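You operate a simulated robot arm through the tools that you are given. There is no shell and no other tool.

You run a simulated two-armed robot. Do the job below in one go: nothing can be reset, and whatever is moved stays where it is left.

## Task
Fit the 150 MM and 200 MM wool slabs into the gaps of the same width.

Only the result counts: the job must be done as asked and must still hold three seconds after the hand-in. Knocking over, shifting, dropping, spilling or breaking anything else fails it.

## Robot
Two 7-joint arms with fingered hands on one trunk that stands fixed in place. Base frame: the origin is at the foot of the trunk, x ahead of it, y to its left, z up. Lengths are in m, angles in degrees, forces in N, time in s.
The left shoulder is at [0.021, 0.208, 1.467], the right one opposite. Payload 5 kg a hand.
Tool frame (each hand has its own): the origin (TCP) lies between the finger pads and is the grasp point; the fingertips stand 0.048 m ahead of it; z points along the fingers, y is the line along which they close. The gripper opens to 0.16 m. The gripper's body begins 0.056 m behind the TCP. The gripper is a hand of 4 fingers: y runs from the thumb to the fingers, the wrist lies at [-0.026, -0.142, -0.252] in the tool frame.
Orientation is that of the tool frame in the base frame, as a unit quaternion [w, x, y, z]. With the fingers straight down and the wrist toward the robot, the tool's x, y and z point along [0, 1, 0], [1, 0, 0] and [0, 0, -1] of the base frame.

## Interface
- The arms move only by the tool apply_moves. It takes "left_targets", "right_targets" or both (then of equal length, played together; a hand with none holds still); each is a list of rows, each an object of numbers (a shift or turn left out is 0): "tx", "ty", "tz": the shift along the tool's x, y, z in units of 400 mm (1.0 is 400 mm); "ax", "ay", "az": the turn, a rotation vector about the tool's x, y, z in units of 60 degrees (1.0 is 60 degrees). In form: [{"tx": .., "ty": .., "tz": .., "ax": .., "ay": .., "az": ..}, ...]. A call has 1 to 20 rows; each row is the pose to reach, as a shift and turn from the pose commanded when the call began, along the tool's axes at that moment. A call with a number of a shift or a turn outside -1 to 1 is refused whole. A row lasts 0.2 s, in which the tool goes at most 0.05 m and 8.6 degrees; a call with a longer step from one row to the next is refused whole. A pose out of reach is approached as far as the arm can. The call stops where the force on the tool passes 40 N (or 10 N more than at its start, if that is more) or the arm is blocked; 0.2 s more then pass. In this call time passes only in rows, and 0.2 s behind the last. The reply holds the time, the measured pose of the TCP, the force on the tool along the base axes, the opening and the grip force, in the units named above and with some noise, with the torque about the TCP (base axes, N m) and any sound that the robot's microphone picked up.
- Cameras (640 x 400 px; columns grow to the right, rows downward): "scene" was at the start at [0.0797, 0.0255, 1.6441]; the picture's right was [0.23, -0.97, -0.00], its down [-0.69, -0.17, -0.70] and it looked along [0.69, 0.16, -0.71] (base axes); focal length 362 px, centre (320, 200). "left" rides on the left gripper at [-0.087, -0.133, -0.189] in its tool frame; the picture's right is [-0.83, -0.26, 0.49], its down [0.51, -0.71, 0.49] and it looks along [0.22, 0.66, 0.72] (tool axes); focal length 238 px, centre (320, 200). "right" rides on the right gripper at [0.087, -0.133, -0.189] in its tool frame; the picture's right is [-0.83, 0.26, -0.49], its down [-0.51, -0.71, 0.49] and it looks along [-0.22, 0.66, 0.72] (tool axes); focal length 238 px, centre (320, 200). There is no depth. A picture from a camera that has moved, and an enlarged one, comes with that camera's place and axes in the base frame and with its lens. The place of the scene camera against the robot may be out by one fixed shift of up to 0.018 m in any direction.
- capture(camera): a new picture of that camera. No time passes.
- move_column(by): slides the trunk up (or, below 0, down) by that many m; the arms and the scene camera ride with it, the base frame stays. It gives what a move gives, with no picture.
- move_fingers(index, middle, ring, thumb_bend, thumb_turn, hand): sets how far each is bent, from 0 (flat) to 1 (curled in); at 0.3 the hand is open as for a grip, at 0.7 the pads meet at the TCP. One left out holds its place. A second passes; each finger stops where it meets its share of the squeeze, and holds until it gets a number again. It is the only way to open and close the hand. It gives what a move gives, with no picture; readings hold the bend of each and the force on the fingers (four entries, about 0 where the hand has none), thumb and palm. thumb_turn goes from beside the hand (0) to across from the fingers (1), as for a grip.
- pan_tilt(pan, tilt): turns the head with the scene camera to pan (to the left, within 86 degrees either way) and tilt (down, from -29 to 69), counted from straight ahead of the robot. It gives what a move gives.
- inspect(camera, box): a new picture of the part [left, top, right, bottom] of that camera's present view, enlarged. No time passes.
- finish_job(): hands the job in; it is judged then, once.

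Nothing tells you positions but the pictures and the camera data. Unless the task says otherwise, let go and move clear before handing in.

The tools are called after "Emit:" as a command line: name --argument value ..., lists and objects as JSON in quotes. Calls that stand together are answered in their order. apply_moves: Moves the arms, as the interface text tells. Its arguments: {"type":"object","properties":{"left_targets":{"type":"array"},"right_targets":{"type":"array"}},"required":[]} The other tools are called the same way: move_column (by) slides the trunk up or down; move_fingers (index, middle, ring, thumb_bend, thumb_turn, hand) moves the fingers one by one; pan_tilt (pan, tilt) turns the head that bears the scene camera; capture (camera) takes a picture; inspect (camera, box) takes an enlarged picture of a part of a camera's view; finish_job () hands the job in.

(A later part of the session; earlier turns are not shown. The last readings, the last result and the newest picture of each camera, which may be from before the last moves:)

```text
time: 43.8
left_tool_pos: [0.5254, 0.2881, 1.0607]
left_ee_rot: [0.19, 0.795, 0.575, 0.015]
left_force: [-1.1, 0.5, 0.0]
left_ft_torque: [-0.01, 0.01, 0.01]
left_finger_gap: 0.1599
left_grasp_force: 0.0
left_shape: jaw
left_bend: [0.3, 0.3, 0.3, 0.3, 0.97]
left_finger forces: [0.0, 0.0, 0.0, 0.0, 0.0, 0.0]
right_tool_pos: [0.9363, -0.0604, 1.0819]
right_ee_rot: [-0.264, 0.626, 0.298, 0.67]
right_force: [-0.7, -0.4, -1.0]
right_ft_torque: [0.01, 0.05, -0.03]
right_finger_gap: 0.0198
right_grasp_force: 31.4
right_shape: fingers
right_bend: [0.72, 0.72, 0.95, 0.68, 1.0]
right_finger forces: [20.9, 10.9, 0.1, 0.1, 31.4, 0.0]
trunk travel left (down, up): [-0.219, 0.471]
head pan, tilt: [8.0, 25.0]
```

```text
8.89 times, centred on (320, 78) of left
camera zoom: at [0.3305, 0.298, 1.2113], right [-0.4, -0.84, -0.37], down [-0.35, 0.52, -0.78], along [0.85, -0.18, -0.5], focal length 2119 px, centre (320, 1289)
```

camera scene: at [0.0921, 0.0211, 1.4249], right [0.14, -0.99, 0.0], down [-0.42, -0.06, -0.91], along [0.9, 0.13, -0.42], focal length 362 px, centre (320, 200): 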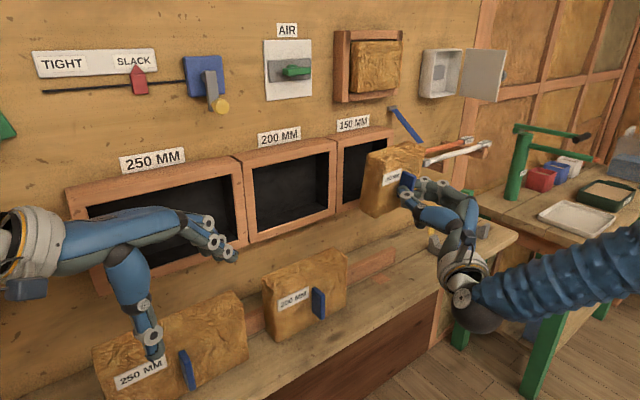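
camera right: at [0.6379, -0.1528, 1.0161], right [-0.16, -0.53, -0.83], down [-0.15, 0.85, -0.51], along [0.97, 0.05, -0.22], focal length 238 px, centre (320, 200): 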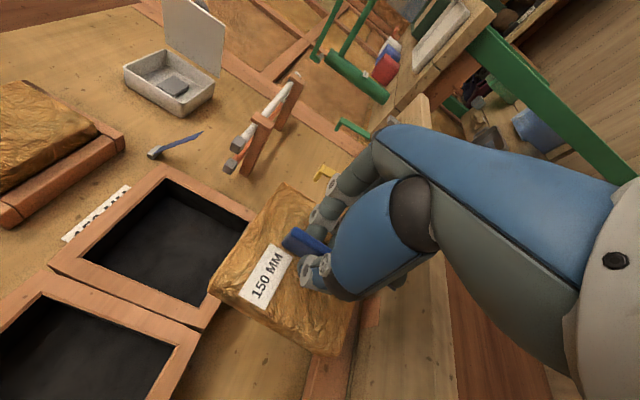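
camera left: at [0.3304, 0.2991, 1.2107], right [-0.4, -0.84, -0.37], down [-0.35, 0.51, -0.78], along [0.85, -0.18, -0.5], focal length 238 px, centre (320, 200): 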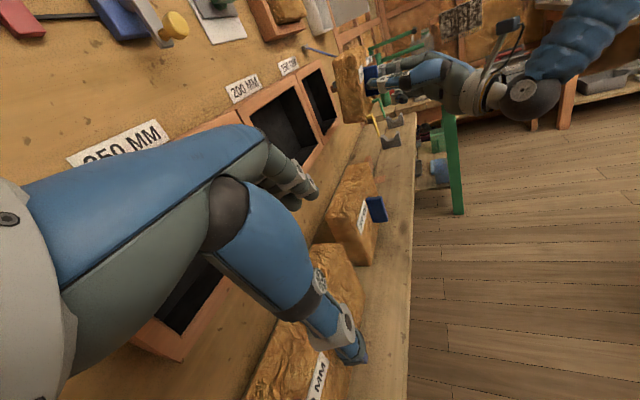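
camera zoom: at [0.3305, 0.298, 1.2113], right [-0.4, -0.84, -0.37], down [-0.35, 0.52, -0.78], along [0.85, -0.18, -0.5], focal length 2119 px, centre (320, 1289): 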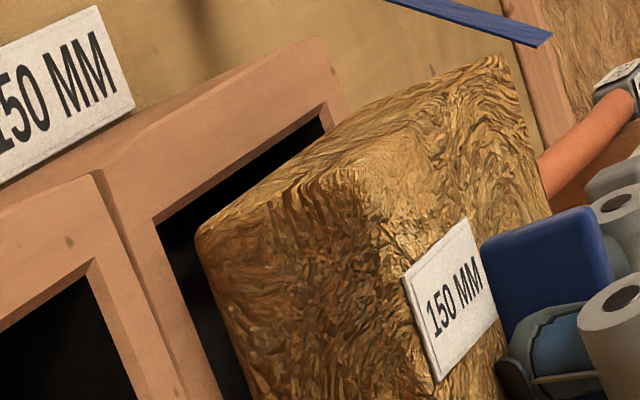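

Best estimate: ~1° of yaw remains and margins are 2–4 mm all round. I trim yaw by 1° with a 2 mm shift, then push in slowly 20 mm.

Emit:
apply_moves --right_targets '[{"ty": 0.0055, "ax": 0.017}]'

Emit:
apply_moves --right_targets '[{"tx": -0.0006, "ty": 0.0008, "tz": 0.0125}, {"tx": -0.001, "ty": 0.0013, "tz": 0.025}, {"tx": -0.0015, "ty": 0.0019, "tz": 0.0375}, {"tx": -0.002, "ty": 0.0025, "tz": 0.05}]'

Emit:
inspect --camera "right" --box '[180, 170, 380, 365]'

Emit:
inspect --camera "scene" --box '[325, 110, 425, 222]'

Emit:
inspect --camera "left" --box '[290, 50, 370, 140]'

```text
time: 44.2
left_tool_pos: [0.5264, 0.2875, 1.0615]
left_ee_rot: [0.19, 0.796, 0.574, 0.015]
left_force: [-0.2, -0.4, -0.4]
left_ft_torque: [0.02, 0.03, 0.01]
left_finger_gap: 0.1595
left_grasp_force: 0.0
left_shape: jaw
left_bend: [0.3, 0.3, 0.3, 0.3, 0.97]
left_finger forces: [0.1, 0.1, 0.0, 0.1, 0.0, 0.1]
right_tool_pos: [0.9378, -0.063, 1.0802]
right_ee_rot: [-0.269, 0.624, 0.303, 0.668]
right_force: [-0.5, -1.0, -1.4]
right_ft_torque: [-0.04, 0.05, 0.02]
right_finger_gap: 0.0196
right_grasp_force: 31.9
right_shape: fingers
right_bend: [0.72, 0.72, 0.95, 0.68, 1.0]
right_finger forces: [20.9, 10.8, 0.1, 0.0, 31.6, 0.0]
trunk travel left (down, up): [-0.219, 0.471]
head pan, tilt: [8.0, 25.0]
```

```text
time: 45.2
left_tool_pos: [0.5258, 0.2895, 1.062]
left_ee_rot: [0.191, 0.795, 0.575, 0.015]
left_force: [0.9, 0.4, -0.1]
left_ft_torque: [0.0, -0.05, 0.0]
left_finger_gap: 0.1597
left_grasp_force: 0.0
left_shape: jaw
left_bend: [0.3, 0.3, 0.3, 0.3, 0.97]
left_finger forces: [0.0, 0.1, 0.1, 0.1, 0.0, 0.0]
right_tool_pos: [0.9529, -0.0491, 1.0801]
right_ee_rot: [-0.27, 0.623, 0.304, 0.668]
right_force: [0.1, 0.0, -0.2]
right_ft_torque: [-0.06, 0.05, 0.12]
right_finger_gap: 0.0197
right_grasp_force: 31.5
right_shape: fingers
right_bend: [0.72, 0.72, 0.95, 0.68, 1.0]
right_finger forces: [19.6, 10.6, 0.0, 0.1, 33.0, 0.0]
trunk travel left (down, up): [-0.219, 0.471]
head pan, tilt: [8.0, 25.0]
```

```text
2.05 times, centred on (280, 268) of right
camera zoom: at [0.7211, -0.0984, 1.1516], right [-0.07, -0.55, -0.83], down [-0.16, 0.83, -0.54], along [0.99, 0.09, -0.14], focal length 489 px, centre (402, 62)
```

zoom: 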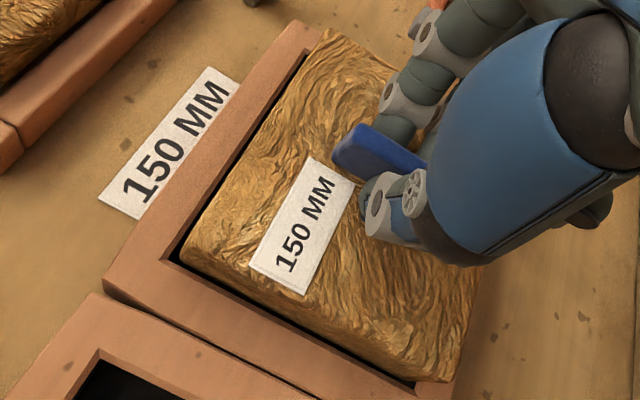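

```text
3.57 times, centred on (375, 166) of scene
camera zoom: at [0.092, 0.0197, 1.425], right [0.14, -0.99, 0.0], down [-0.42, -0.06, -0.91], along [0.9, 0.13, -0.42], focal length 1293 px, centre (124, 321)
```

zoom: 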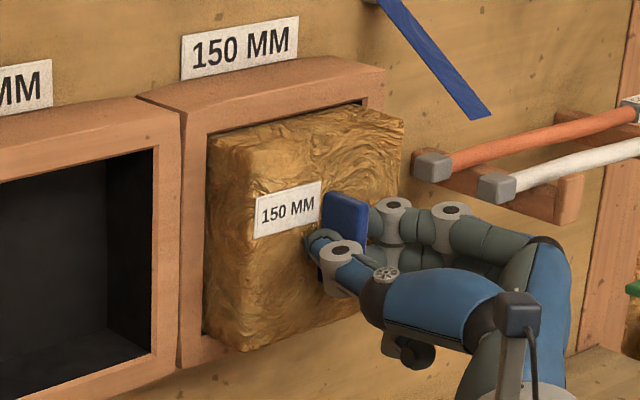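

```text
4.44 times, centred on (330, 95) of left
camera zoom: at [0.3303, 0.2981, 1.2113], right [-0.4, -0.84, -0.37], down [-0.35, 0.52, -0.78], along [0.85, -0.18, -0.5], focal length 1059 px, centre (276, 667)
```

zoom: 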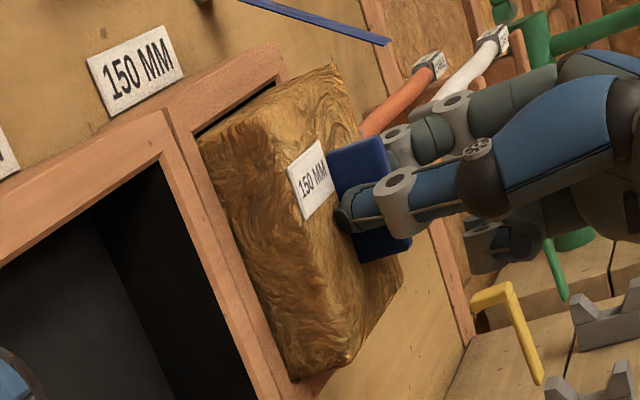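

The slab is entering without any contact force. I continue pushing in small steps.

Emit:
apply_moves --right_targets '[{"tx": -0.0006, "ty": 0.0008, "tz": 0.0125}, {"tx": -0.001, "ty": 0.0013, "tz": 0.025}, {"tx": -0.0015, "ty": 0.0019, "tz": 0.0375}]'

Emit:
inspect --camera "right" --box '[180, 170, 380, 365]'

Emit:
inspect --camera "scene" --box '[325, 110, 425, 222]'

Emit:
inspect --camera "left" --box '[290, 50, 370, 140]'

```text
time: 46.0
left_tool_pos: [0.5263, 0.2885, 1.0601]
left_ee_rot: [0.191, 0.796, 0.574, 0.015]
left_force: [0.0, 0.2, 0.3]
left_ft_torque: [-0.06, 0.0, -0.01]
left_finger_gap: 0.1596
left_grasp_force: 0.0
left_shape: jaw
left_bend: [0.3, 0.3, 0.3, 0.3, 0.97]
left_finger forces: [0.0, 0.1, 0.0, 0.1, 0.1, 0.1]
right_tool_pos: [0.9627, -0.0377, 1.0819]
right_ee_rot: [-0.268, 0.624, 0.303, 0.668]
right_force: [-0.5, 0.8, -0.8]
right_ft_torque: [-0.04, 0.03, 0.14]
right_finger_gap: 0.0198
right_grasp_force: 31.6
right_shape: fingers
right_bend: [0.72, 0.72, 0.95, 0.68, 1.0]
right_finger forces: [19.6, 10.4, 0.0, 0.0, 33.3, 0.1]
trunk travel left (down, up): [-0.219, 0.471]
head pan, tilt: [8.0, 25.0]
```

```text
2.05 times, centred on (280, 268) of right
camera zoom: at [0.7314, -0.0878, 1.1518], right [-0.07, -0.55, -0.83], down [-0.15, 0.83, -0.54], along [0.99, 0.09, -0.14], focal length 489 px, centre (402, 62)
```

zoom: 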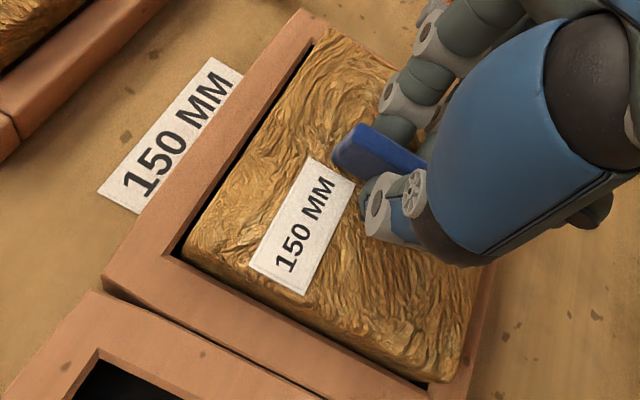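

```text
3.57 times, centred on (375, 166) of scene
camera zoom: at [0.0919, 0.0199, 1.425], right [0.14, -0.99, 0.0], down [-0.42, -0.06, -0.91], along [0.9, 0.13, -0.42], focal length 1293 px, centre (124, 321)
```

zoom: 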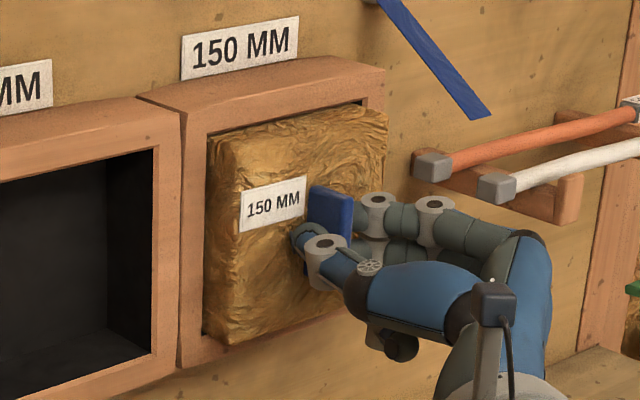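

```text
4.44 times, centred on (330, 95) of left
camera zoom: at [0.3303, 0.2981, 1.2113], right [-0.4, -0.84, -0.37], down [-0.35, 0.51, -0.78], along [0.85, -0.18, -0.5], focal length 1059 px, centre (276, 667)
```

zoom: 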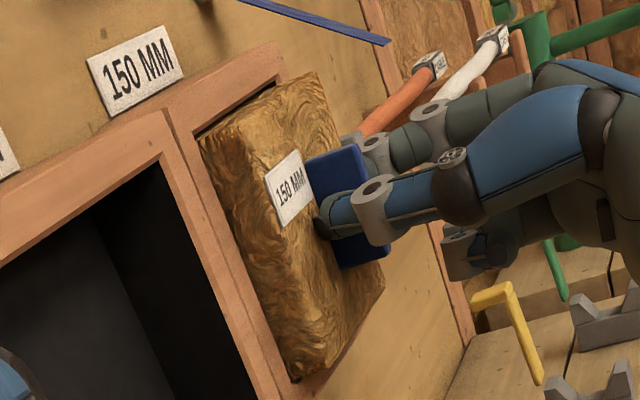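

Emit:
apply_moves --right_targets '[{"tx": -0.0006, "ty": 0.0008, "tz": 0.0125}, {"tx": -0.001, "ty": 0.0013, "tz": 0.025}, {"tx": -0.0015, "ty": 0.0019, "tz": 0.0375}]'

Emit:
inspect --camera "right" --box '[180, 170, 380, 365]'

Emit:
inspect --camera "scene" --box '[325, 110, 425, 222]'

Emit:
inspect --camera "left" --box '[290, 50, 370, 140]'

```text
time: 46.8
left_tool_pos: [0.525, 0.2878, 1.0613]
left_ee_rot: [0.191, 0.796, 0.575, 0.016]
left_force: [1.1, -0.3, -0.1]
left_ft_torque: [0.0, 0.02, 0.01]
left_finger_gap: 0.1596
left_grasp_force: 0.1
left_shape: jaw
left_bend: [0.3, 0.3, 0.3, 0.3, 0.97]
left_finger forces: [0.0, 0.0, 0.0, 0.1, 0.0, 0.1]
right_tool_pos: [0.9736, -0.0273, 1.0819]
right_ee_rot: [-0.27, 0.624, 0.303, 0.668]
right_force: [-1.1, -0.2, 1.7]
right_ft_torque: [-0.03, 0.01, 0.04]
right_finger_gap: 0.0196
right_grasp_force: 31.4
right_shape: fingers
right_bend: [0.72, 0.72, 0.95, 0.68, 1.0]
right_finger forces: [20.3, 10.9, 0.1, 0.1, 32.0, 0.1]
trunk travel left (down, up): [-0.219, 0.471]
head pan, tilt: [8.0, 25.0]
```

```text
2.05 times, centred on (280, 268) of right
camera zoom: at [0.7421, -0.0771, 1.152], right [-0.07, -0.55, -0.83], down [-0.16, 0.83, -0.54], along [0.99, 0.09, -0.14], focal length 489 px, centre (402, 62)
```

zoom: 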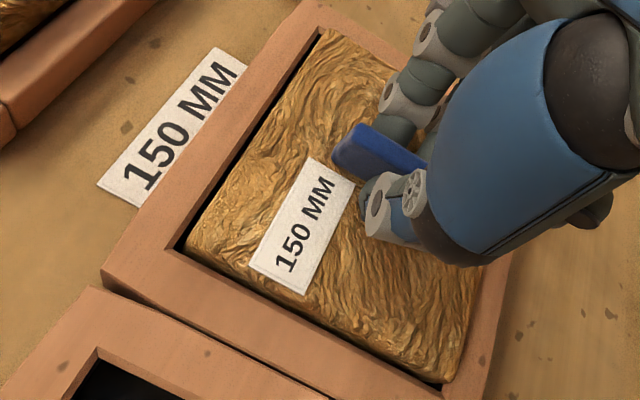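

```text
3.57 times, centred on (375, 166) of scene
camera zoom: at [0.0919, 0.0197, 1.425], right [0.14, -0.99, 0.0], down [-0.42, -0.06, -0.91], along [0.9, 0.13, -0.42], focal length 1293 px, centre (124, 321)
```

zoom: 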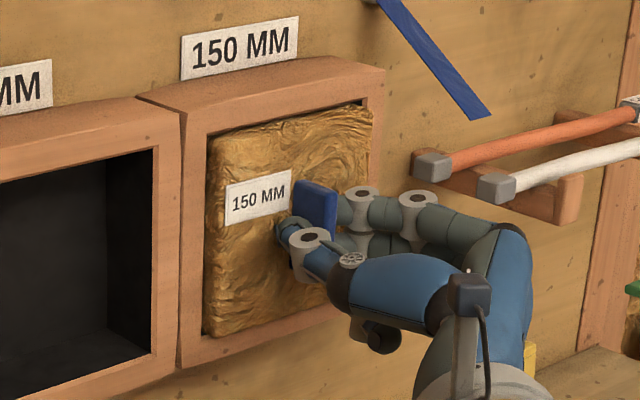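

```text
4.44 times, centred on (330, 95) of left
camera zoom: at [0.3303, 0.298, 1.2114], right [-0.4, -0.84, -0.37], down [-0.35, 0.52, -0.78], along [0.85, -0.18, -0.5], focal length 1059 px, centre (276, 667)
```

zoom: 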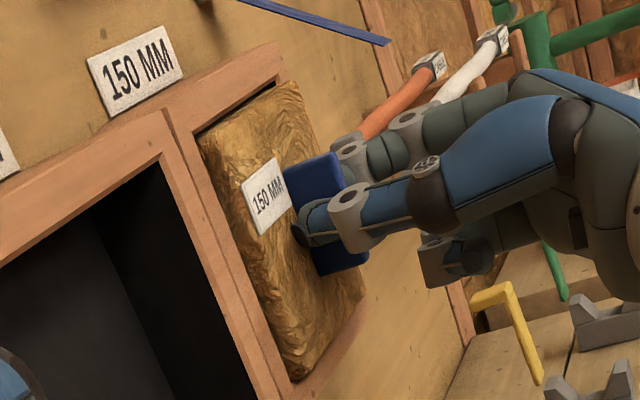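

Still no contact, and the face is nearly flush. I push on in small steps until it seats on the back.

Emit:
apply_moves --right_targets '[{"tx": -0.0004, "ty": 0.0005, "tz": 0.01}, {"tx": -0.0008, "ty": 0.001, "tz": 0.02}]'

Emit:
apply_moves --right_targets '[{"tx": -0.0004, "ty": 0.0005, "tz": 0.008}, {"tx": -0.0006, "ty": 0.0008, "tz": 0.015}]'

Emit:
inspect --camera "scene" --box '[325, 110, 425, 222]'

Emit:
inspect --camera "left" --box '[290, 50, 370, 140]'

Emit:
inspect --camera "right" --box '[180, 170, 380, 365]'

```text
time: 47.4
left_tool_pos: [0.5246, 0.2883, 1.0611]
left_ee_rot: [0.19, 0.796, 0.575, 0.016]
left_force: [0.4, -0.7, -1.0]
left_ft_torque: [-0.01, 0.01, 0.01]
left_finger_gap: 0.1595
left_grasp_force: 0.0
left_shape: jaw
left_bend: [0.3, 0.3, 0.3, 0.3, 0.97]
left_finger forces: [0.0, 0.1, 0.0, 0.0, 0.1, 0.0]
right_tool_pos: [0.9789, -0.0213, 1.0828]
right_ee_rot: [-0.269, 0.623, 0.303, 0.669]
right_force: [-0.6, -0.3, 1.1]
right_ft_torque: [-0.05, 0.0, 0.04]
right_finger_gap: 0.0197
right_grasp_force: 31.2
right_shape: fingers
right_bend: [0.72, 0.72, 0.95, 0.68, 1.0]
right_finger forces: [20.6, 11.1, 0.0, 0.1, 31.4, 0.0]
trunk travel left (down, up): [-0.219, 0.471]
head pan, tilt: [8.0, 25.0]
```

```text
time: 48.0
left_tool_pos: [0.5258, 0.2878, 1.0626]
left_ee_rot: [0.19, 0.796, 0.574, 0.016]
left_force: [-0.1, -0.1, 0.4]
left_ft_torque: [-0.02, 0.0, -0.01]
left_finger_gap: 0.1599
left_grasp_force: 0.0
left_shape: jaw
left_bend: [0.3, 0.3, 0.3, 0.3, 0.97]
left_finger forces: [0.0, 0.0, 0.1, 0.0, 0.0, 0.0]
right_tool_pos: [0.9812, -0.0205, 1.0818]
right_ee_rot: [-0.269, 0.623, 0.304, 0.669]
right_force: [-16.6, -8.6, 0.5]
right_ft_torque: [0.0, -0.09, 0.64]
right_finger_gap: 0.0199
right_grasp_force: 38.1
right_shape: fingers
right_bend: [0.72, 0.72, 0.95, 0.68, 1.0]
right_finger forces: [19.1, 10.1, 0.1, 0.1, 47.0, 0.1]
trunk travel left (down, up): [-0.219, 0.471]
head pan, tilt: [8.0, 25.0]
```

```text
3.57 times, centred on (375, 166) of scene
camera zoom: at [0.0902, 0.0186, 1.4251], right [0.14, -0.99, 0.0], down [-0.42, -0.06, -0.91], along [0.9, 0.13, -0.42], focal length 1293 px, centre (124, 321)
```

zoom: 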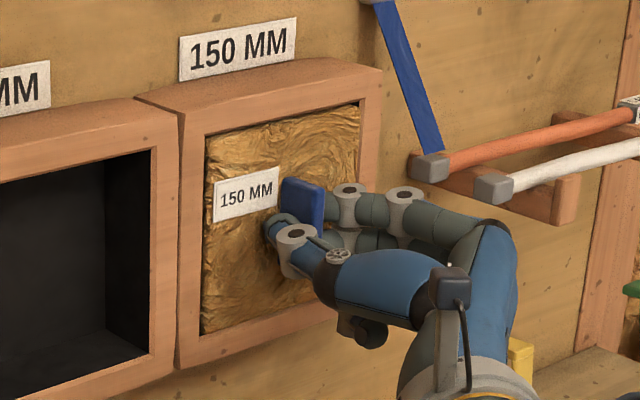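

```text
4.44 times, centred on (330, 95) of left
camera zoom: at [0.329, 0.2969, 1.2119], right [-0.4, -0.84, -0.37], down [-0.35, 0.52, -0.78], along [0.85, -0.18, -0.5], focal length 1059 px, centre (276, 667)
```

zoom: 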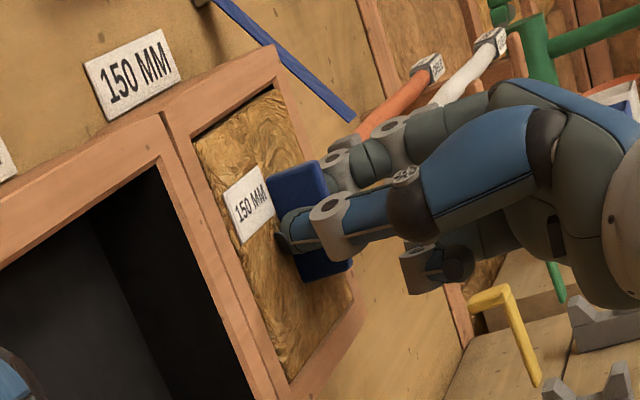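

```text
2.05 times, centred on (280, 268) of right
camera zoom: at [0.7496, -0.0697, 1.1519], right [-0.07, -0.55, -0.83], down [-0.15, 0.83, -0.54], along [0.99, 0.09, -0.14], focal length 489 px, centre (402, 62)
```

zoom: 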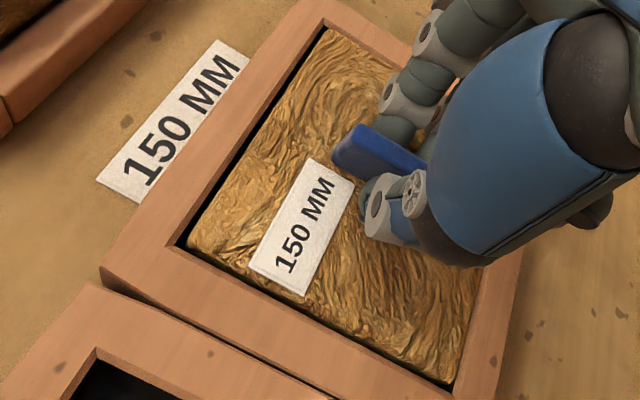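

The slab met the back with ~19 N and its face is flush in the frame. But a blue bar on the wall to the right seems to have changed angle, so I look closely before doing anything else.

Emit:
inspect --camera "scene" --box '[370, 80, 500, 180]'

Emit:
inspect --camera "left" --box '[300, 20, 420, 120]'

Emit:
capture --camera "right"

Emit:
capture --camera "scene"

```text
4.00 times, centred on (435, 130) of scene
camera zoom: at [0.0902, 0.0186, 1.4251], right [0.14, -0.99, 0.0], down [-0.42, -0.06, -0.91], along [0.9, 0.13, -0.42], focal length 1449 px, centre (-140, 480)
```

zoom: 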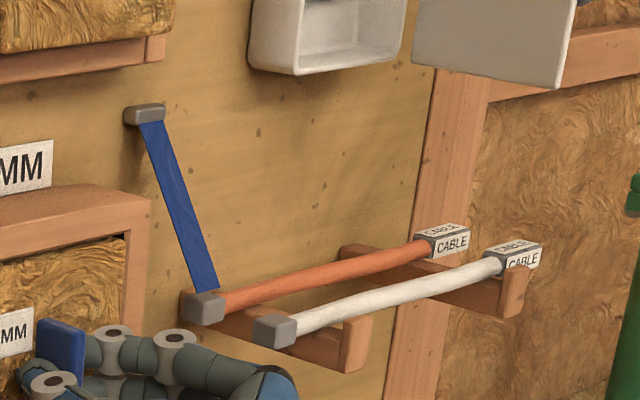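

```text
4.00 times, centred on (360, 70) of left
camera zoom: at [0.329, 0.2969, 1.2119], right [-0.4, -0.84, -0.37], down [-0.35, 0.52, -0.78], along [0.85, -0.18, -0.5], focal length 953 px, centre (160, 720)
```

zoom: 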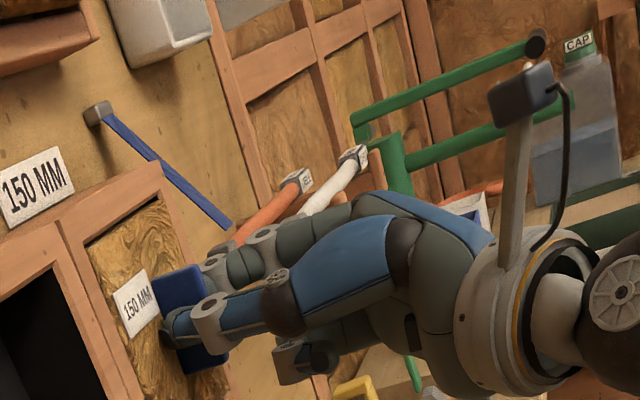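

```text
taken
camera right: at [0.7496, -0.0697, 1.1519], right [-0.07, -0.55, -0.83], down [-0.15, 0.83, -0.54], along [0.99, 0.09, -0.14], focal length 238 px, centre (320, 200)
```

right: 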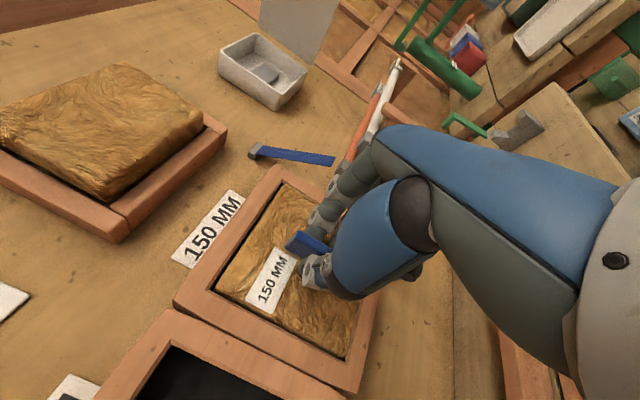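

```text
taken
camera scene: at [0.0902, 0.0186, 1.4251], right [0.14, -0.99, 0.0], down [-0.42, -0.06, -0.91], along [0.9, 0.13, -0.42], focal length 362 px, centre (320, 200)
```

scene: 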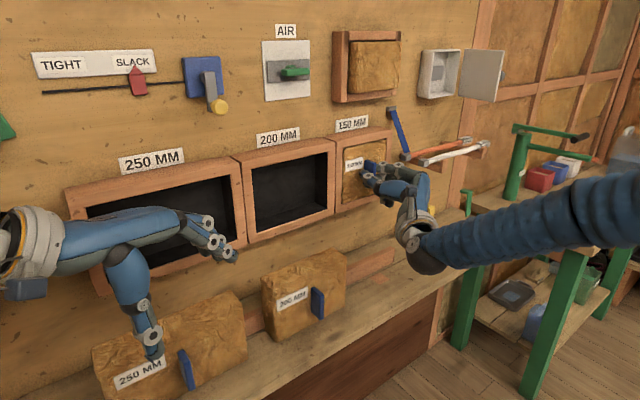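

The blue item is a ribbon telltale that hangs down now that the 150 gap is closed — a natural effect, nothing was hit. The slab is seated; I release the tab gently and back away.

Emit:
move_fingers --hand "right" --index 0.67 --middle 0.67 --thumb_bend 0.63

Emit:
inspect --camera "right" --box '[250, 200, 350, 310]'

Emit:
inspect --camera "scene" --box '[330, 130, 430, 210]'

```text
time: 48.9
left_tool_pos: [0.5231, 0.2876, 1.0631]
left_ee_rot: [0.19, 0.795, 0.576, 0.017]
left_force: [1.2, 0.0, -0.7]
left_ft_torque: [0.06, 0.07, -0.02]
left_finger_gap: 0.1596
left_grasp_force: 0.0
left_shape: jaw
left_bend: [0.3, 0.3, 0.3, 0.3, 0.97]
left_finger forces: [0.0, 0.0, 0.0, 0.1, 0.1, 0.0]
right_tool_pos: [0.9823, -0.0236, 1.0833]
right_ee_rot: [-0.268, 0.623, 0.3, 0.671]
right_force: [-24.5, -22.8, 1.0]
right_ft_torque: [0.1, 0.01, 0.23]
right_finger_gap: 0.0254
right_grasp_force: 16.1
right_shape: fingers
right_bend: [0.7, 0.68, 0.95, 0.64, 1.0]
right_finger forces: [10.9, 6.1, 0.0, 0.0, 15.8, 0.0]
trunk travel left (down, up): [-0.219, 0.471]
head pan, tilt: [8.0, 25.0]
stopped (right hand): the force on the tool passed its limit at 41 N (the readings are from after the stop); the commanded pose is now the measured one
```

```text
3.64 times, centred on (300, 255) of right
camera zoom: at [0.7504, -0.0721, 1.1521], right [-0.07, -0.55, -0.83], down [-0.15, 0.83, -0.53], along [0.99, 0.09, -0.14], focal length 867 px, centre (393, 0)
```

zoom: 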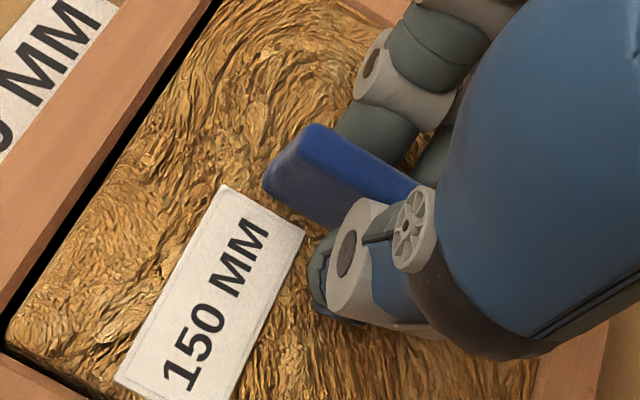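

```text
5.00 times, centred on (380, 170) of scene
camera zoom: at [0.0888, 0.017, 1.4253], right [0.14, -0.99, 0.0], down [-0.42, -0.06, -0.91], along [0.9, 0.13, -0.42], focal length 1811 px, centre (20, 350)
```

zoom: 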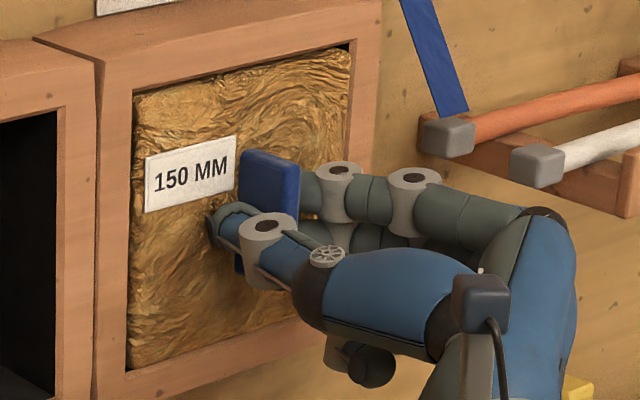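

Emit:
apply_moves --right_targets '[{"tx": 0.0007, "ty": -0.0008, "tz": -0.016}, {"tx": 0.0015, "ty": -0.002, "tz": -0.04}]'

Emit:
move_fingers --hand "right" --index 0.58 --middle 0.58 --thumb_bend 0.56

Emit:
apply_moves --right_targets '[{"tx": 0.003, "ty": -0.004, "tz": -0.08}, {"tx": 0.006, "ty": -0.008, "tz": -0.16}, {"tx": 0.01, "ty": -0.013, "tz": -0.26}, {"tx": 0.014, "ty": -0.018, "tz": -0.36}]'

Emit:
inspect --camera "scene" --box '[310, 90, 470, 210]'

Emit:
inspect --camera "left" --box '[270, 20, 410, 140]'

Emit:
capture --camera "right"

```text
time: 49.5
left_tool_pos: [0.5261, 0.2887, 1.0614]
left_ee_rot: [0.19, 0.796, 0.575, 0.015]
left_force: [0.0, 0.1, 0.4]
left_ft_torque: [0.06, 0.0, 0.03]
left_finger_gap: 0.1593
left_grasp_force: 0.0
left_shape: jaw
left_bend: [0.3, 0.3, 0.3, 0.3, 0.97]
left_finger forces: [0.1, 0.0, 0.0, 0.0, 0.0, 0.0]
right_tool_pos: [0.9734, -0.0291, 1.0803]
right_ee_rot: [-0.269, 0.624, 0.303, 0.668]
right_force: [0.4, -0.1, 0.7]
right_ft_torque: [-0.02, 0.04, 0.04]
right_finger_gap: 0.032
right_grasp_force: 0.1
right_shape: fingers
right_bend: [0.67, 0.67, 0.95, 0.63, 1.0]
right_finger forces: [0.1, 0.0, 0.1, 0.0, 0.0, 0.0]
trunk travel left (down, up): [-0.219, 0.471]
head pan, tilt: [8.0, 25.0]
```

```text
time: 50.5
left_tool_pos: [0.5243, 0.2899, 1.0611]
left_ee_rot: [0.191, 0.795, 0.576, 0.016]
left_force: [1.2, -1.2, -0.3]
left_ft_torque: [0.0, -0.01, 0.0]
left_finger_gap: 0.1599
left_grasp_force: 0.1
left_shape: jaw
left_bend: [0.3, 0.3, 0.3, 0.3, 0.97]
left_finger forces: [0.1, 0.0, 0.0, 0.0, 0.0, 0.0]
right_tool_pos: [0.9731, -0.0291, 1.0804]
right_ee_rot: [-0.269, 0.623, 0.302, 0.669]
right_force: [-0.1, 0.3, 0.2]
right_ft_torque: [0.0, -0.02, 0.03]
right_finger_gap: 0.0644
right_grasp_force: 0.0
right_shape: fingers
right_bend: [0.57, 0.57, 0.95, 0.56, 1.0]
right_finger forces: [0.0, 0.0, 0.1, 0.1, 0.0, 0.0]
trunk travel left (down, up): [-0.219, 0.471]
head pan, tilt: [8.0, 25.0]
```

```text
time: 51.5
left_tool_pos: [0.5238, 0.2883, 1.0613]
left_ee_rot: [0.19, 0.795, 0.576, 0.016]
left_force: [0.1, -0.4, -0.1]
left_ft_torque: [0.05, 0.0, 0.05]
left_finger_gap: 0.1594
left_grasp_force: 0.0
left_shape: jaw
left_bend: [0.3, 0.3, 0.3, 0.3, 0.97]
left_finger forces: [0.1, 0.1, 0.0, 0.0, 0.1, 0.0]
right_tool_pos: [0.8689, -0.1311, 1.0801]
right_ee_rot: [-0.269, 0.623, 0.303, 0.669]
right_force: [-0.7, 0.3, 0.8]
right_ft_torque: [0.04, 0.02, -0.09]
right_finger_gap: 0.0646
right_grasp_force: 0.1
right_shape: fingers
right_bend: [0.57, 0.57, 0.95, 0.56, 1.0]
right_finger forces: [0.0, 0.0, 0.1, 0.0, 0.0, 0.1]
trunk travel left (down, up): [-0.219, 0.471]
head pan, tilt: [8.0, 25.0]
```

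```text
3.33 times, centred on (390, 150) of scene
camera zoom: at [0.0914, 0.0186, 1.4251], right [0.14, -0.99, 0.0], down [-0.42, -0.06, -0.91], along [0.9, 0.13, -0.42], focal length 1207 px, centre (87, 367)
```

zoom: 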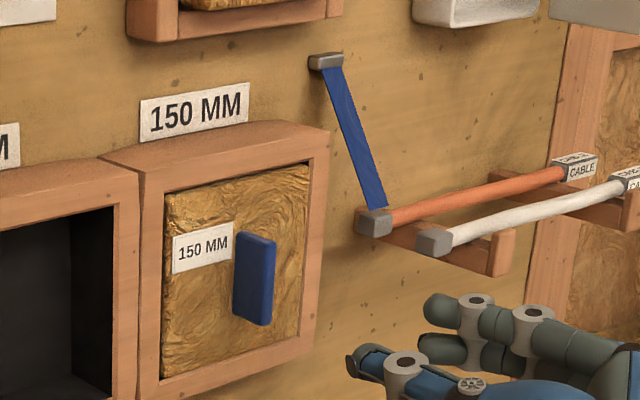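

```text
3.33 times, centred on (340, 80) of left
camera zoom: at [0.3292, 0.2982, 1.2118], right [-0.4, -0.84, -0.37], down [-0.36, 0.51, -0.78], along [0.85, -0.18, -0.5], focal length 794 px, centre (253, 600)
```

zoom: 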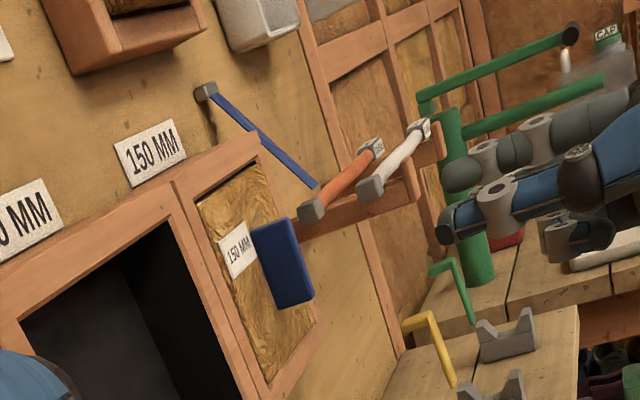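

```text
taken
camera right: at [0.6377, -0.1812, 1.1502], right [-0.07, -0.55, -0.83], down [-0.15, 0.83, -0.53], along [0.99, 0.09, -0.14], focal length 238 px, centre (320, 200)
```

right: 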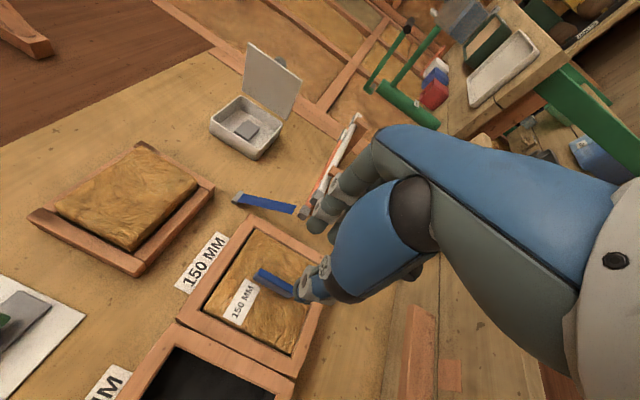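

The 150 slab sits flush in its gap. Next the 200 slab: I retreat, return the hand to its nominal orientation and bring it in front of the 200 slab at a safe distance for measuring.

Emit:
apply_moves --right_targets '[{"tx": 0.005, "ty": -0.005, "tz": -0.1012}, {"tx": 0.01, "ty": -0.0095, "tz": -0.2024}, {"tx": 0.015, "ty": -0.014, "tz": -0.3036}, {"tx": -0.0467, "ty": -0.1138, "tz": -0.3017, "ax": -0.0067, "ay": -0.0055, "az": 0.0096}, {"tx": -0.1084, "ty": -0.2136, "tz": -0.2997, "ax": -0.0134, "ay": -0.011, "az": 0.0191}, {"tx": -0.1701, "ty": -0.3134, "tz": -0.2978, "ax": -0.0201, "ay": -0.0165, "az": 0.0287}, {"tx": -0.2319, "ty": -0.4132, "tz": -0.2958, "ax": -0.0269, "ay": -0.022, "az": 0.0383}, {"tx": -0.2936, "ty": -0.5129, "tz": -0.2939, "ax": -0.0336, "ay": -0.0275, "az": 0.0479}, {"tx": -0.3553, "ty": -0.6127, "tz": -0.2919, "ax": -0.0403, "ay": -0.033, "az": 0.0574}, {"tx": -0.417, "ty": -0.7125, "tz": -0.29, "ax": -0.047, "ay": -0.0385, "az": 0.067}]'

Emit:
capture --camera "right"

Emit:
capture --camera "scene"

Emit:
capture --camera "left"

```text
time: 53.7
left_tool_pos: [0.5251, 0.2906, 1.0619]
left_ee_rot: [0.191, 0.796, 0.575, 0.015]
left_force: [0.0, 0.9, -0.5]
left_ft_torque: [-0.03, -0.03, 0.02]
left_finger_gap: 0.1598
left_grasp_force: 0.2
left_shape: jaw
left_bend: [0.3, 0.3, 0.3, 0.3, 0.97]
left_finger forces: [0.0, 0.1, 0.1, 0.0, 0.0, 0.1]
right_tool_pos: [0.5972, -0.0269, 0.8916]
right_ee_rot: [-0.269, 0.653, 0.269, 0.654]
right_force: [0.7, 0.4, 0.7]
right_ft_torque: [-0.04, 0.06, 0.02]
right_finger_gap: 0.0648
right_grasp_force: 0.1
right_shape: fingers
right_bend: [0.57, 0.57, 0.95, 0.56, 1.0]
right_finger forces: [0.0, 0.1, 0.0, 0.0, 0.0, 0.0]
trunk travel left (down, up): [-0.219, 0.471]
head pan, tilt: [8.0, 25.0]
```

```text
taken
camera right: at [0.3693, -0.0667, 0.978], right [-0.16, -0.53, -0.84], down [-0.15, 0.85, -0.51], along [0.98, 0.04, -0.22], focal length 238 px, centre (320, 200)
```

right: 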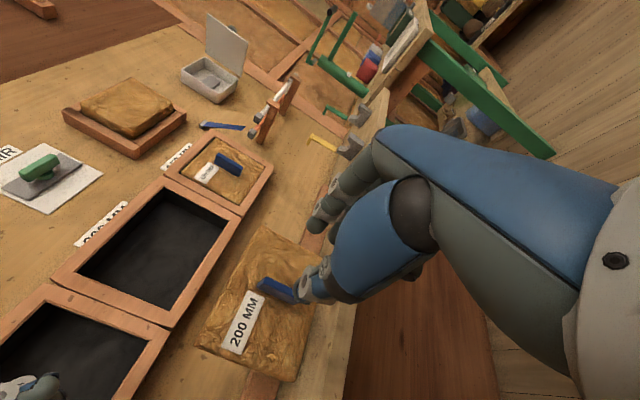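

```text
taken
camera scene: at [0.0919, 0.0203, 1.425], right [0.14, -0.99, 0.0], down [-0.42, -0.06, -0.91], along [0.9, 0.13, -0.42], focal length 362 px, centre (320, 200)
```

scene: 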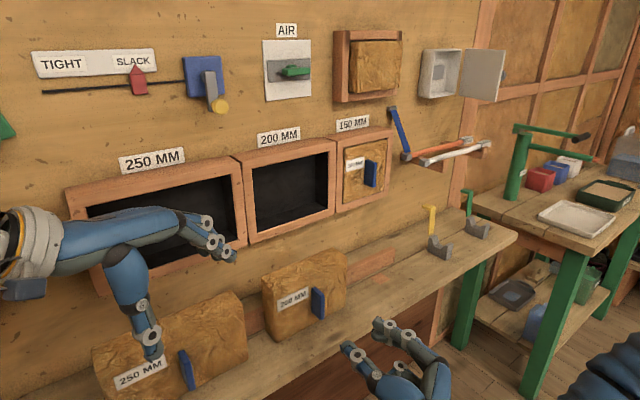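

```text
taken
camera left: at [0.33, 0.2995, 1.2112], right [-0.4, -0.84, -0.37], down [-0.36, 0.51, -0.78], along [0.85, -0.18, -0.5], focal length 238 px, centre (320, 200)
```

left: 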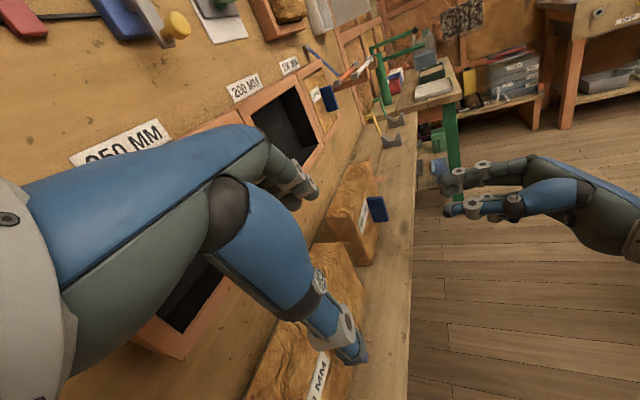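

The hand is in front of the 200 slab. I take enlarged pictures of its tab and the 200 opening for measuring.

Emit:
inspect --camera "right" --box '[245, 265, 305, 315]'

Emit:
inspect --camera "scene" --box '[295, 280, 345, 325]'

Emit:
inspect --camera "left" --box '[350, 185, 400, 235]'

Emit:
inspect --camera "right" --box '[180, 215, 340, 390]'

Emit:
inspect --camera "scene" --box '[250, 235, 360, 350]'

Emit:
inspect --camera "right" --box '[50, 165, 250, 335]'

```text
8.00 times, centred on (275, 290) of right
camera zoom: at [0.3693, -0.0667, 0.978], right [-0.16, -0.53, -0.84], down [-0.15, 0.85, -0.51], along [0.98, 0.04, -0.22], focal length 1907 px, centre (680, -520)
```

zoom: 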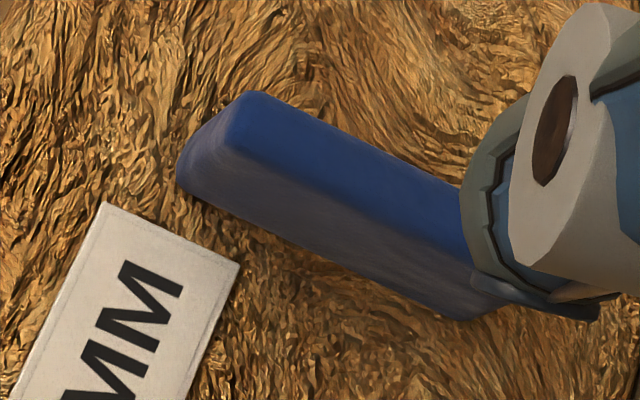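

```text
8.89 times, centred on (320, 302) of scene
camera zoom: at [0.0919, 0.0203, 1.425], right [0.14, -0.99, 0.0], down [-0.42, -0.06, -0.91], along [0.9, 0.13, -0.42], focal length 3219 px, centre (320, -711)
```

zoom: 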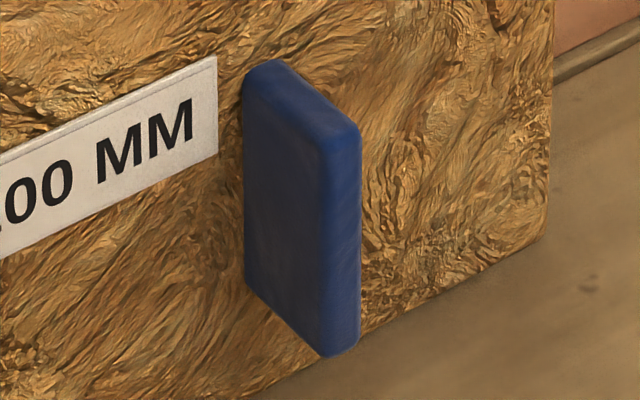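

```text
8.00 times, centred on (375, 210) of left
camera zoom: at [0.33, 0.2995, 1.2112], right [-0.4, -0.84, -0.37], down [-0.36, 0.51, -0.78], along [0.85, -0.18, -0.5], focal length 1907 px, centre (-120, 120)
```

zoom: 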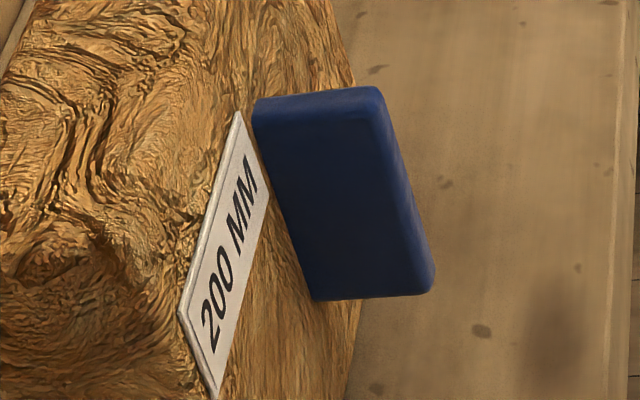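

```text
2.29 times, centred on (260, 302) of right
camera zoom: at [0.3693, -0.0667, 0.978], right [-0.16, -0.53, -0.84], down [-0.15, 0.85, -0.51], along [0.98, 0.04, -0.22], focal length 545 px, centre (457, -34)
```

zoom: 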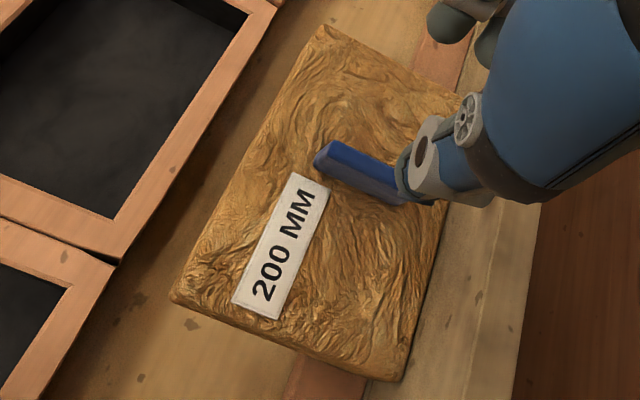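

```text
3.48 times, centred on (305, 292) of scene
camera zoom: at [0.0919, 0.0203, 1.425], right [0.14, -0.99, 0.0], down [-0.42, -0.06, -0.91], along [0.9, 0.13, -0.42], focal length 1260 px, centre (372, -122)
```

zoom: 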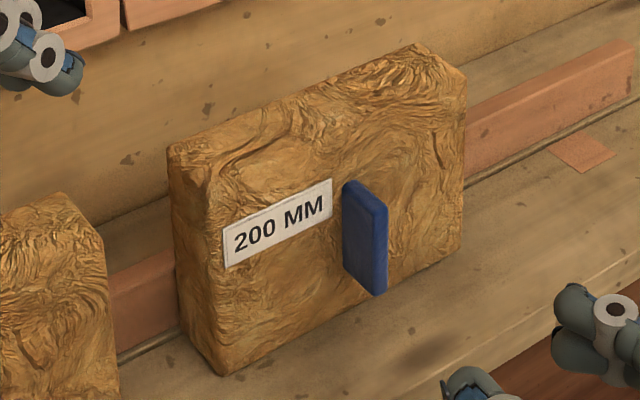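

```text
2.35 times, centred on (150, 250) of right
camera zoom: at [0.3693, -0.0667, 0.978], right [-0.16, -0.53, -0.84], down [-0.15, 0.85, -0.51], along [0.98, 0.04, -0.22], focal length 561 px, centre (720, 82)
```

zoom: 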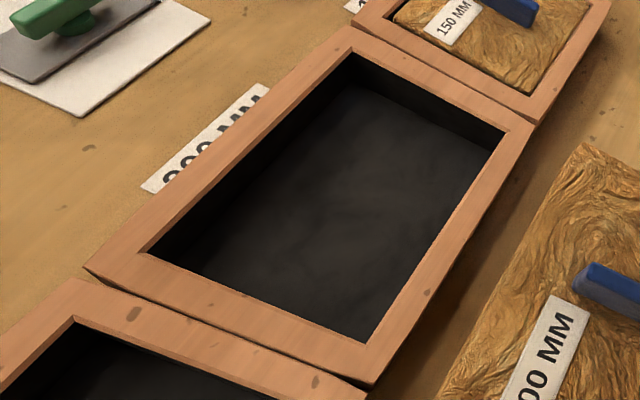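

Handle of the 200 slab: centre 0.4375 along the wall, same height and depth as the other; the 200 opening spans about 0.378–0.582 (204 mm), z 1.005–1.159. I approach with ring curled and fingers narrowed, as in the successful grasp.

Emit:
move_fingers --hand "right" --index 0.64 --middle 0.64 --ring 0.95 --thumb_bend 0.62

Emit:
apply_moves --right_targets '[{"tx": -0.02, "ty": -0.005}, {"tx": -0.039, "ty": -0.0095, "tz": 0.08}, {"tx": -0.039, "ty": -0.0095, "tz": 0.17}, {"tx": -0.039, "ty": -0.0095, "tz": 0.25}, {"tx": -0.039, "ty": -0.0095, "tz": 0.3}]'

Emit:
inspect --camera "scene" --box '[285, 260, 365, 330]'

Emit:
inspect --camera "right" --box '[240, 190, 350, 310]'

Emit:
inspect --camera "left" --box '[330, 160, 430, 250]'

```text
time: 54.7
left_tool_pos: [0.525, 0.2889, 1.0616]
left_ee_rot: [0.191, 0.795, 0.576, 0.017]
left_force: [0.1, 0.0, 0.8]
left_ft_torque: [0.02, -0.01, 0.05]
left_finger_gap: 0.1599
left_grasp_force: 0.0
left_shape: jaw
left_bend: [0.3, 0.3, 0.3, 0.3, 0.97]
left_finger forces: [0.0, 0.0, 0.1, 0.0, 0.0, 0.1]
right_tool_pos: [0.597, -0.0284, 0.8909]
right_ee_rot: [-0.271, 0.653, 0.27, 0.654]
right_force: [0.0, -0.1, -0.6]
right_ft_torque: [0.0, 0.01, 0.0]
right_finger_gap: 0.0402
right_grasp_force: 0.1
right_shape: fingers
right_bend: [0.64, 0.64, 0.95, 0.62, 1.0]
right_finger forces: [0.1, 0.2, 0.0, 0.0, 0.0, 0.1]
trunk travel left (down, up): [-0.219, 0.471]
head pan, tilt: [8.0, 25.0]
```

```text
time: 55.9
left_tool_pos: [0.5252, 0.2901, 1.0622]
left_ee_rot: [0.191, 0.795, 0.576, 0.016]
left_force: [0.3, 0.1, 0.1]
left_ft_torque: [-0.03, 0.01, -0.02]
left_finger_gap: 0.1597
left_grasp_force: 0.0
left_shape: jaw
left_bend: [0.3, 0.3, 0.3, 0.3, 0.97]
left_finger forces: [0.0, 0.0, 0.0, 0.0, 0.0, 0.0]
right_tool_pos: [0.6769, 0.0581, 0.8748]
right_ee_rot: [-0.271, 0.654, 0.27, 0.653]
right_force: [0.3, 0.2, 0.5]
right_ft_torque: [0.03, -0.01, -0.02]
right_finger_gap: 0.0398
right_grasp_force: 0.1
right_shape: fingers
right_bend: [0.64, 0.64, 0.95, 0.62, 1.0]
right_finger forces: [0.0, 0.0, 0.0, 0.0, 0.0, 0.0]
trunk travel left (down, up): [-0.219, 0.471]
head pan, tilt: [8.0, 25.0]
```

```text
5.71 times, centred on (325, 295) of scene
camera zoom: at [0.0919, 0.0197, 1.425], right [0.14, -0.99, 0.0], down [-0.42, -0.06, -0.91], along [0.9, 0.13, -0.42], focal length 2070 px, centre (291, -343)
```

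zoom: 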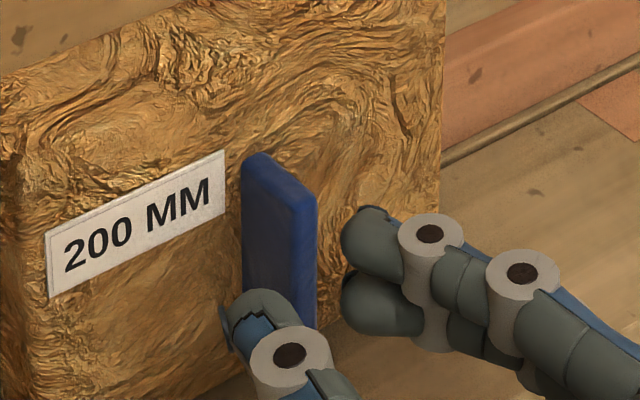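

```text
3.33 times, centred on (295, 250) of right
camera zoom: at [0.4497, 0.0185, 0.9617], right [-0.16, -0.53, -0.83], down [-0.15, 0.85, -0.51], along [0.97, 0.05, -0.22], focal length 794 px, centre (403, 33)
```

zoom: 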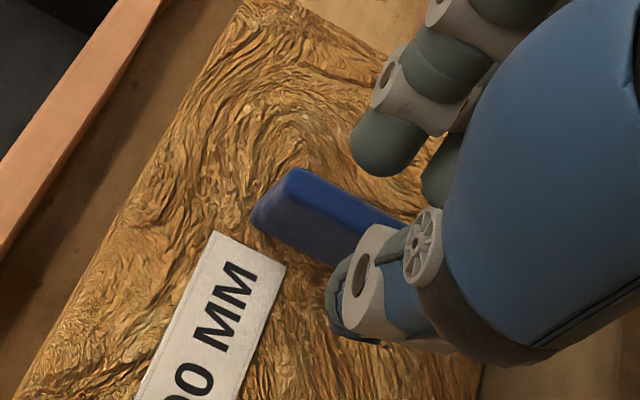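

```text
4.44 times, centred on (380, 205) of left
camera zoom: at [0.33, 0.299, 1.2113], right [-0.4, -0.84, -0.37], down [-0.36, 0.51, -0.78], along [0.85, -0.18, -0.5], focal length 1059 px, centre (53, 178)
```

zoom: 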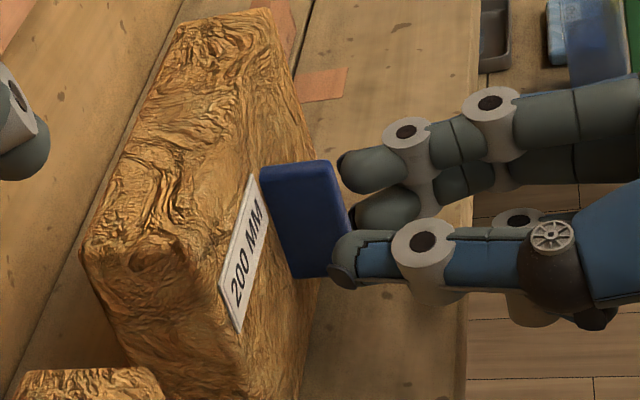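

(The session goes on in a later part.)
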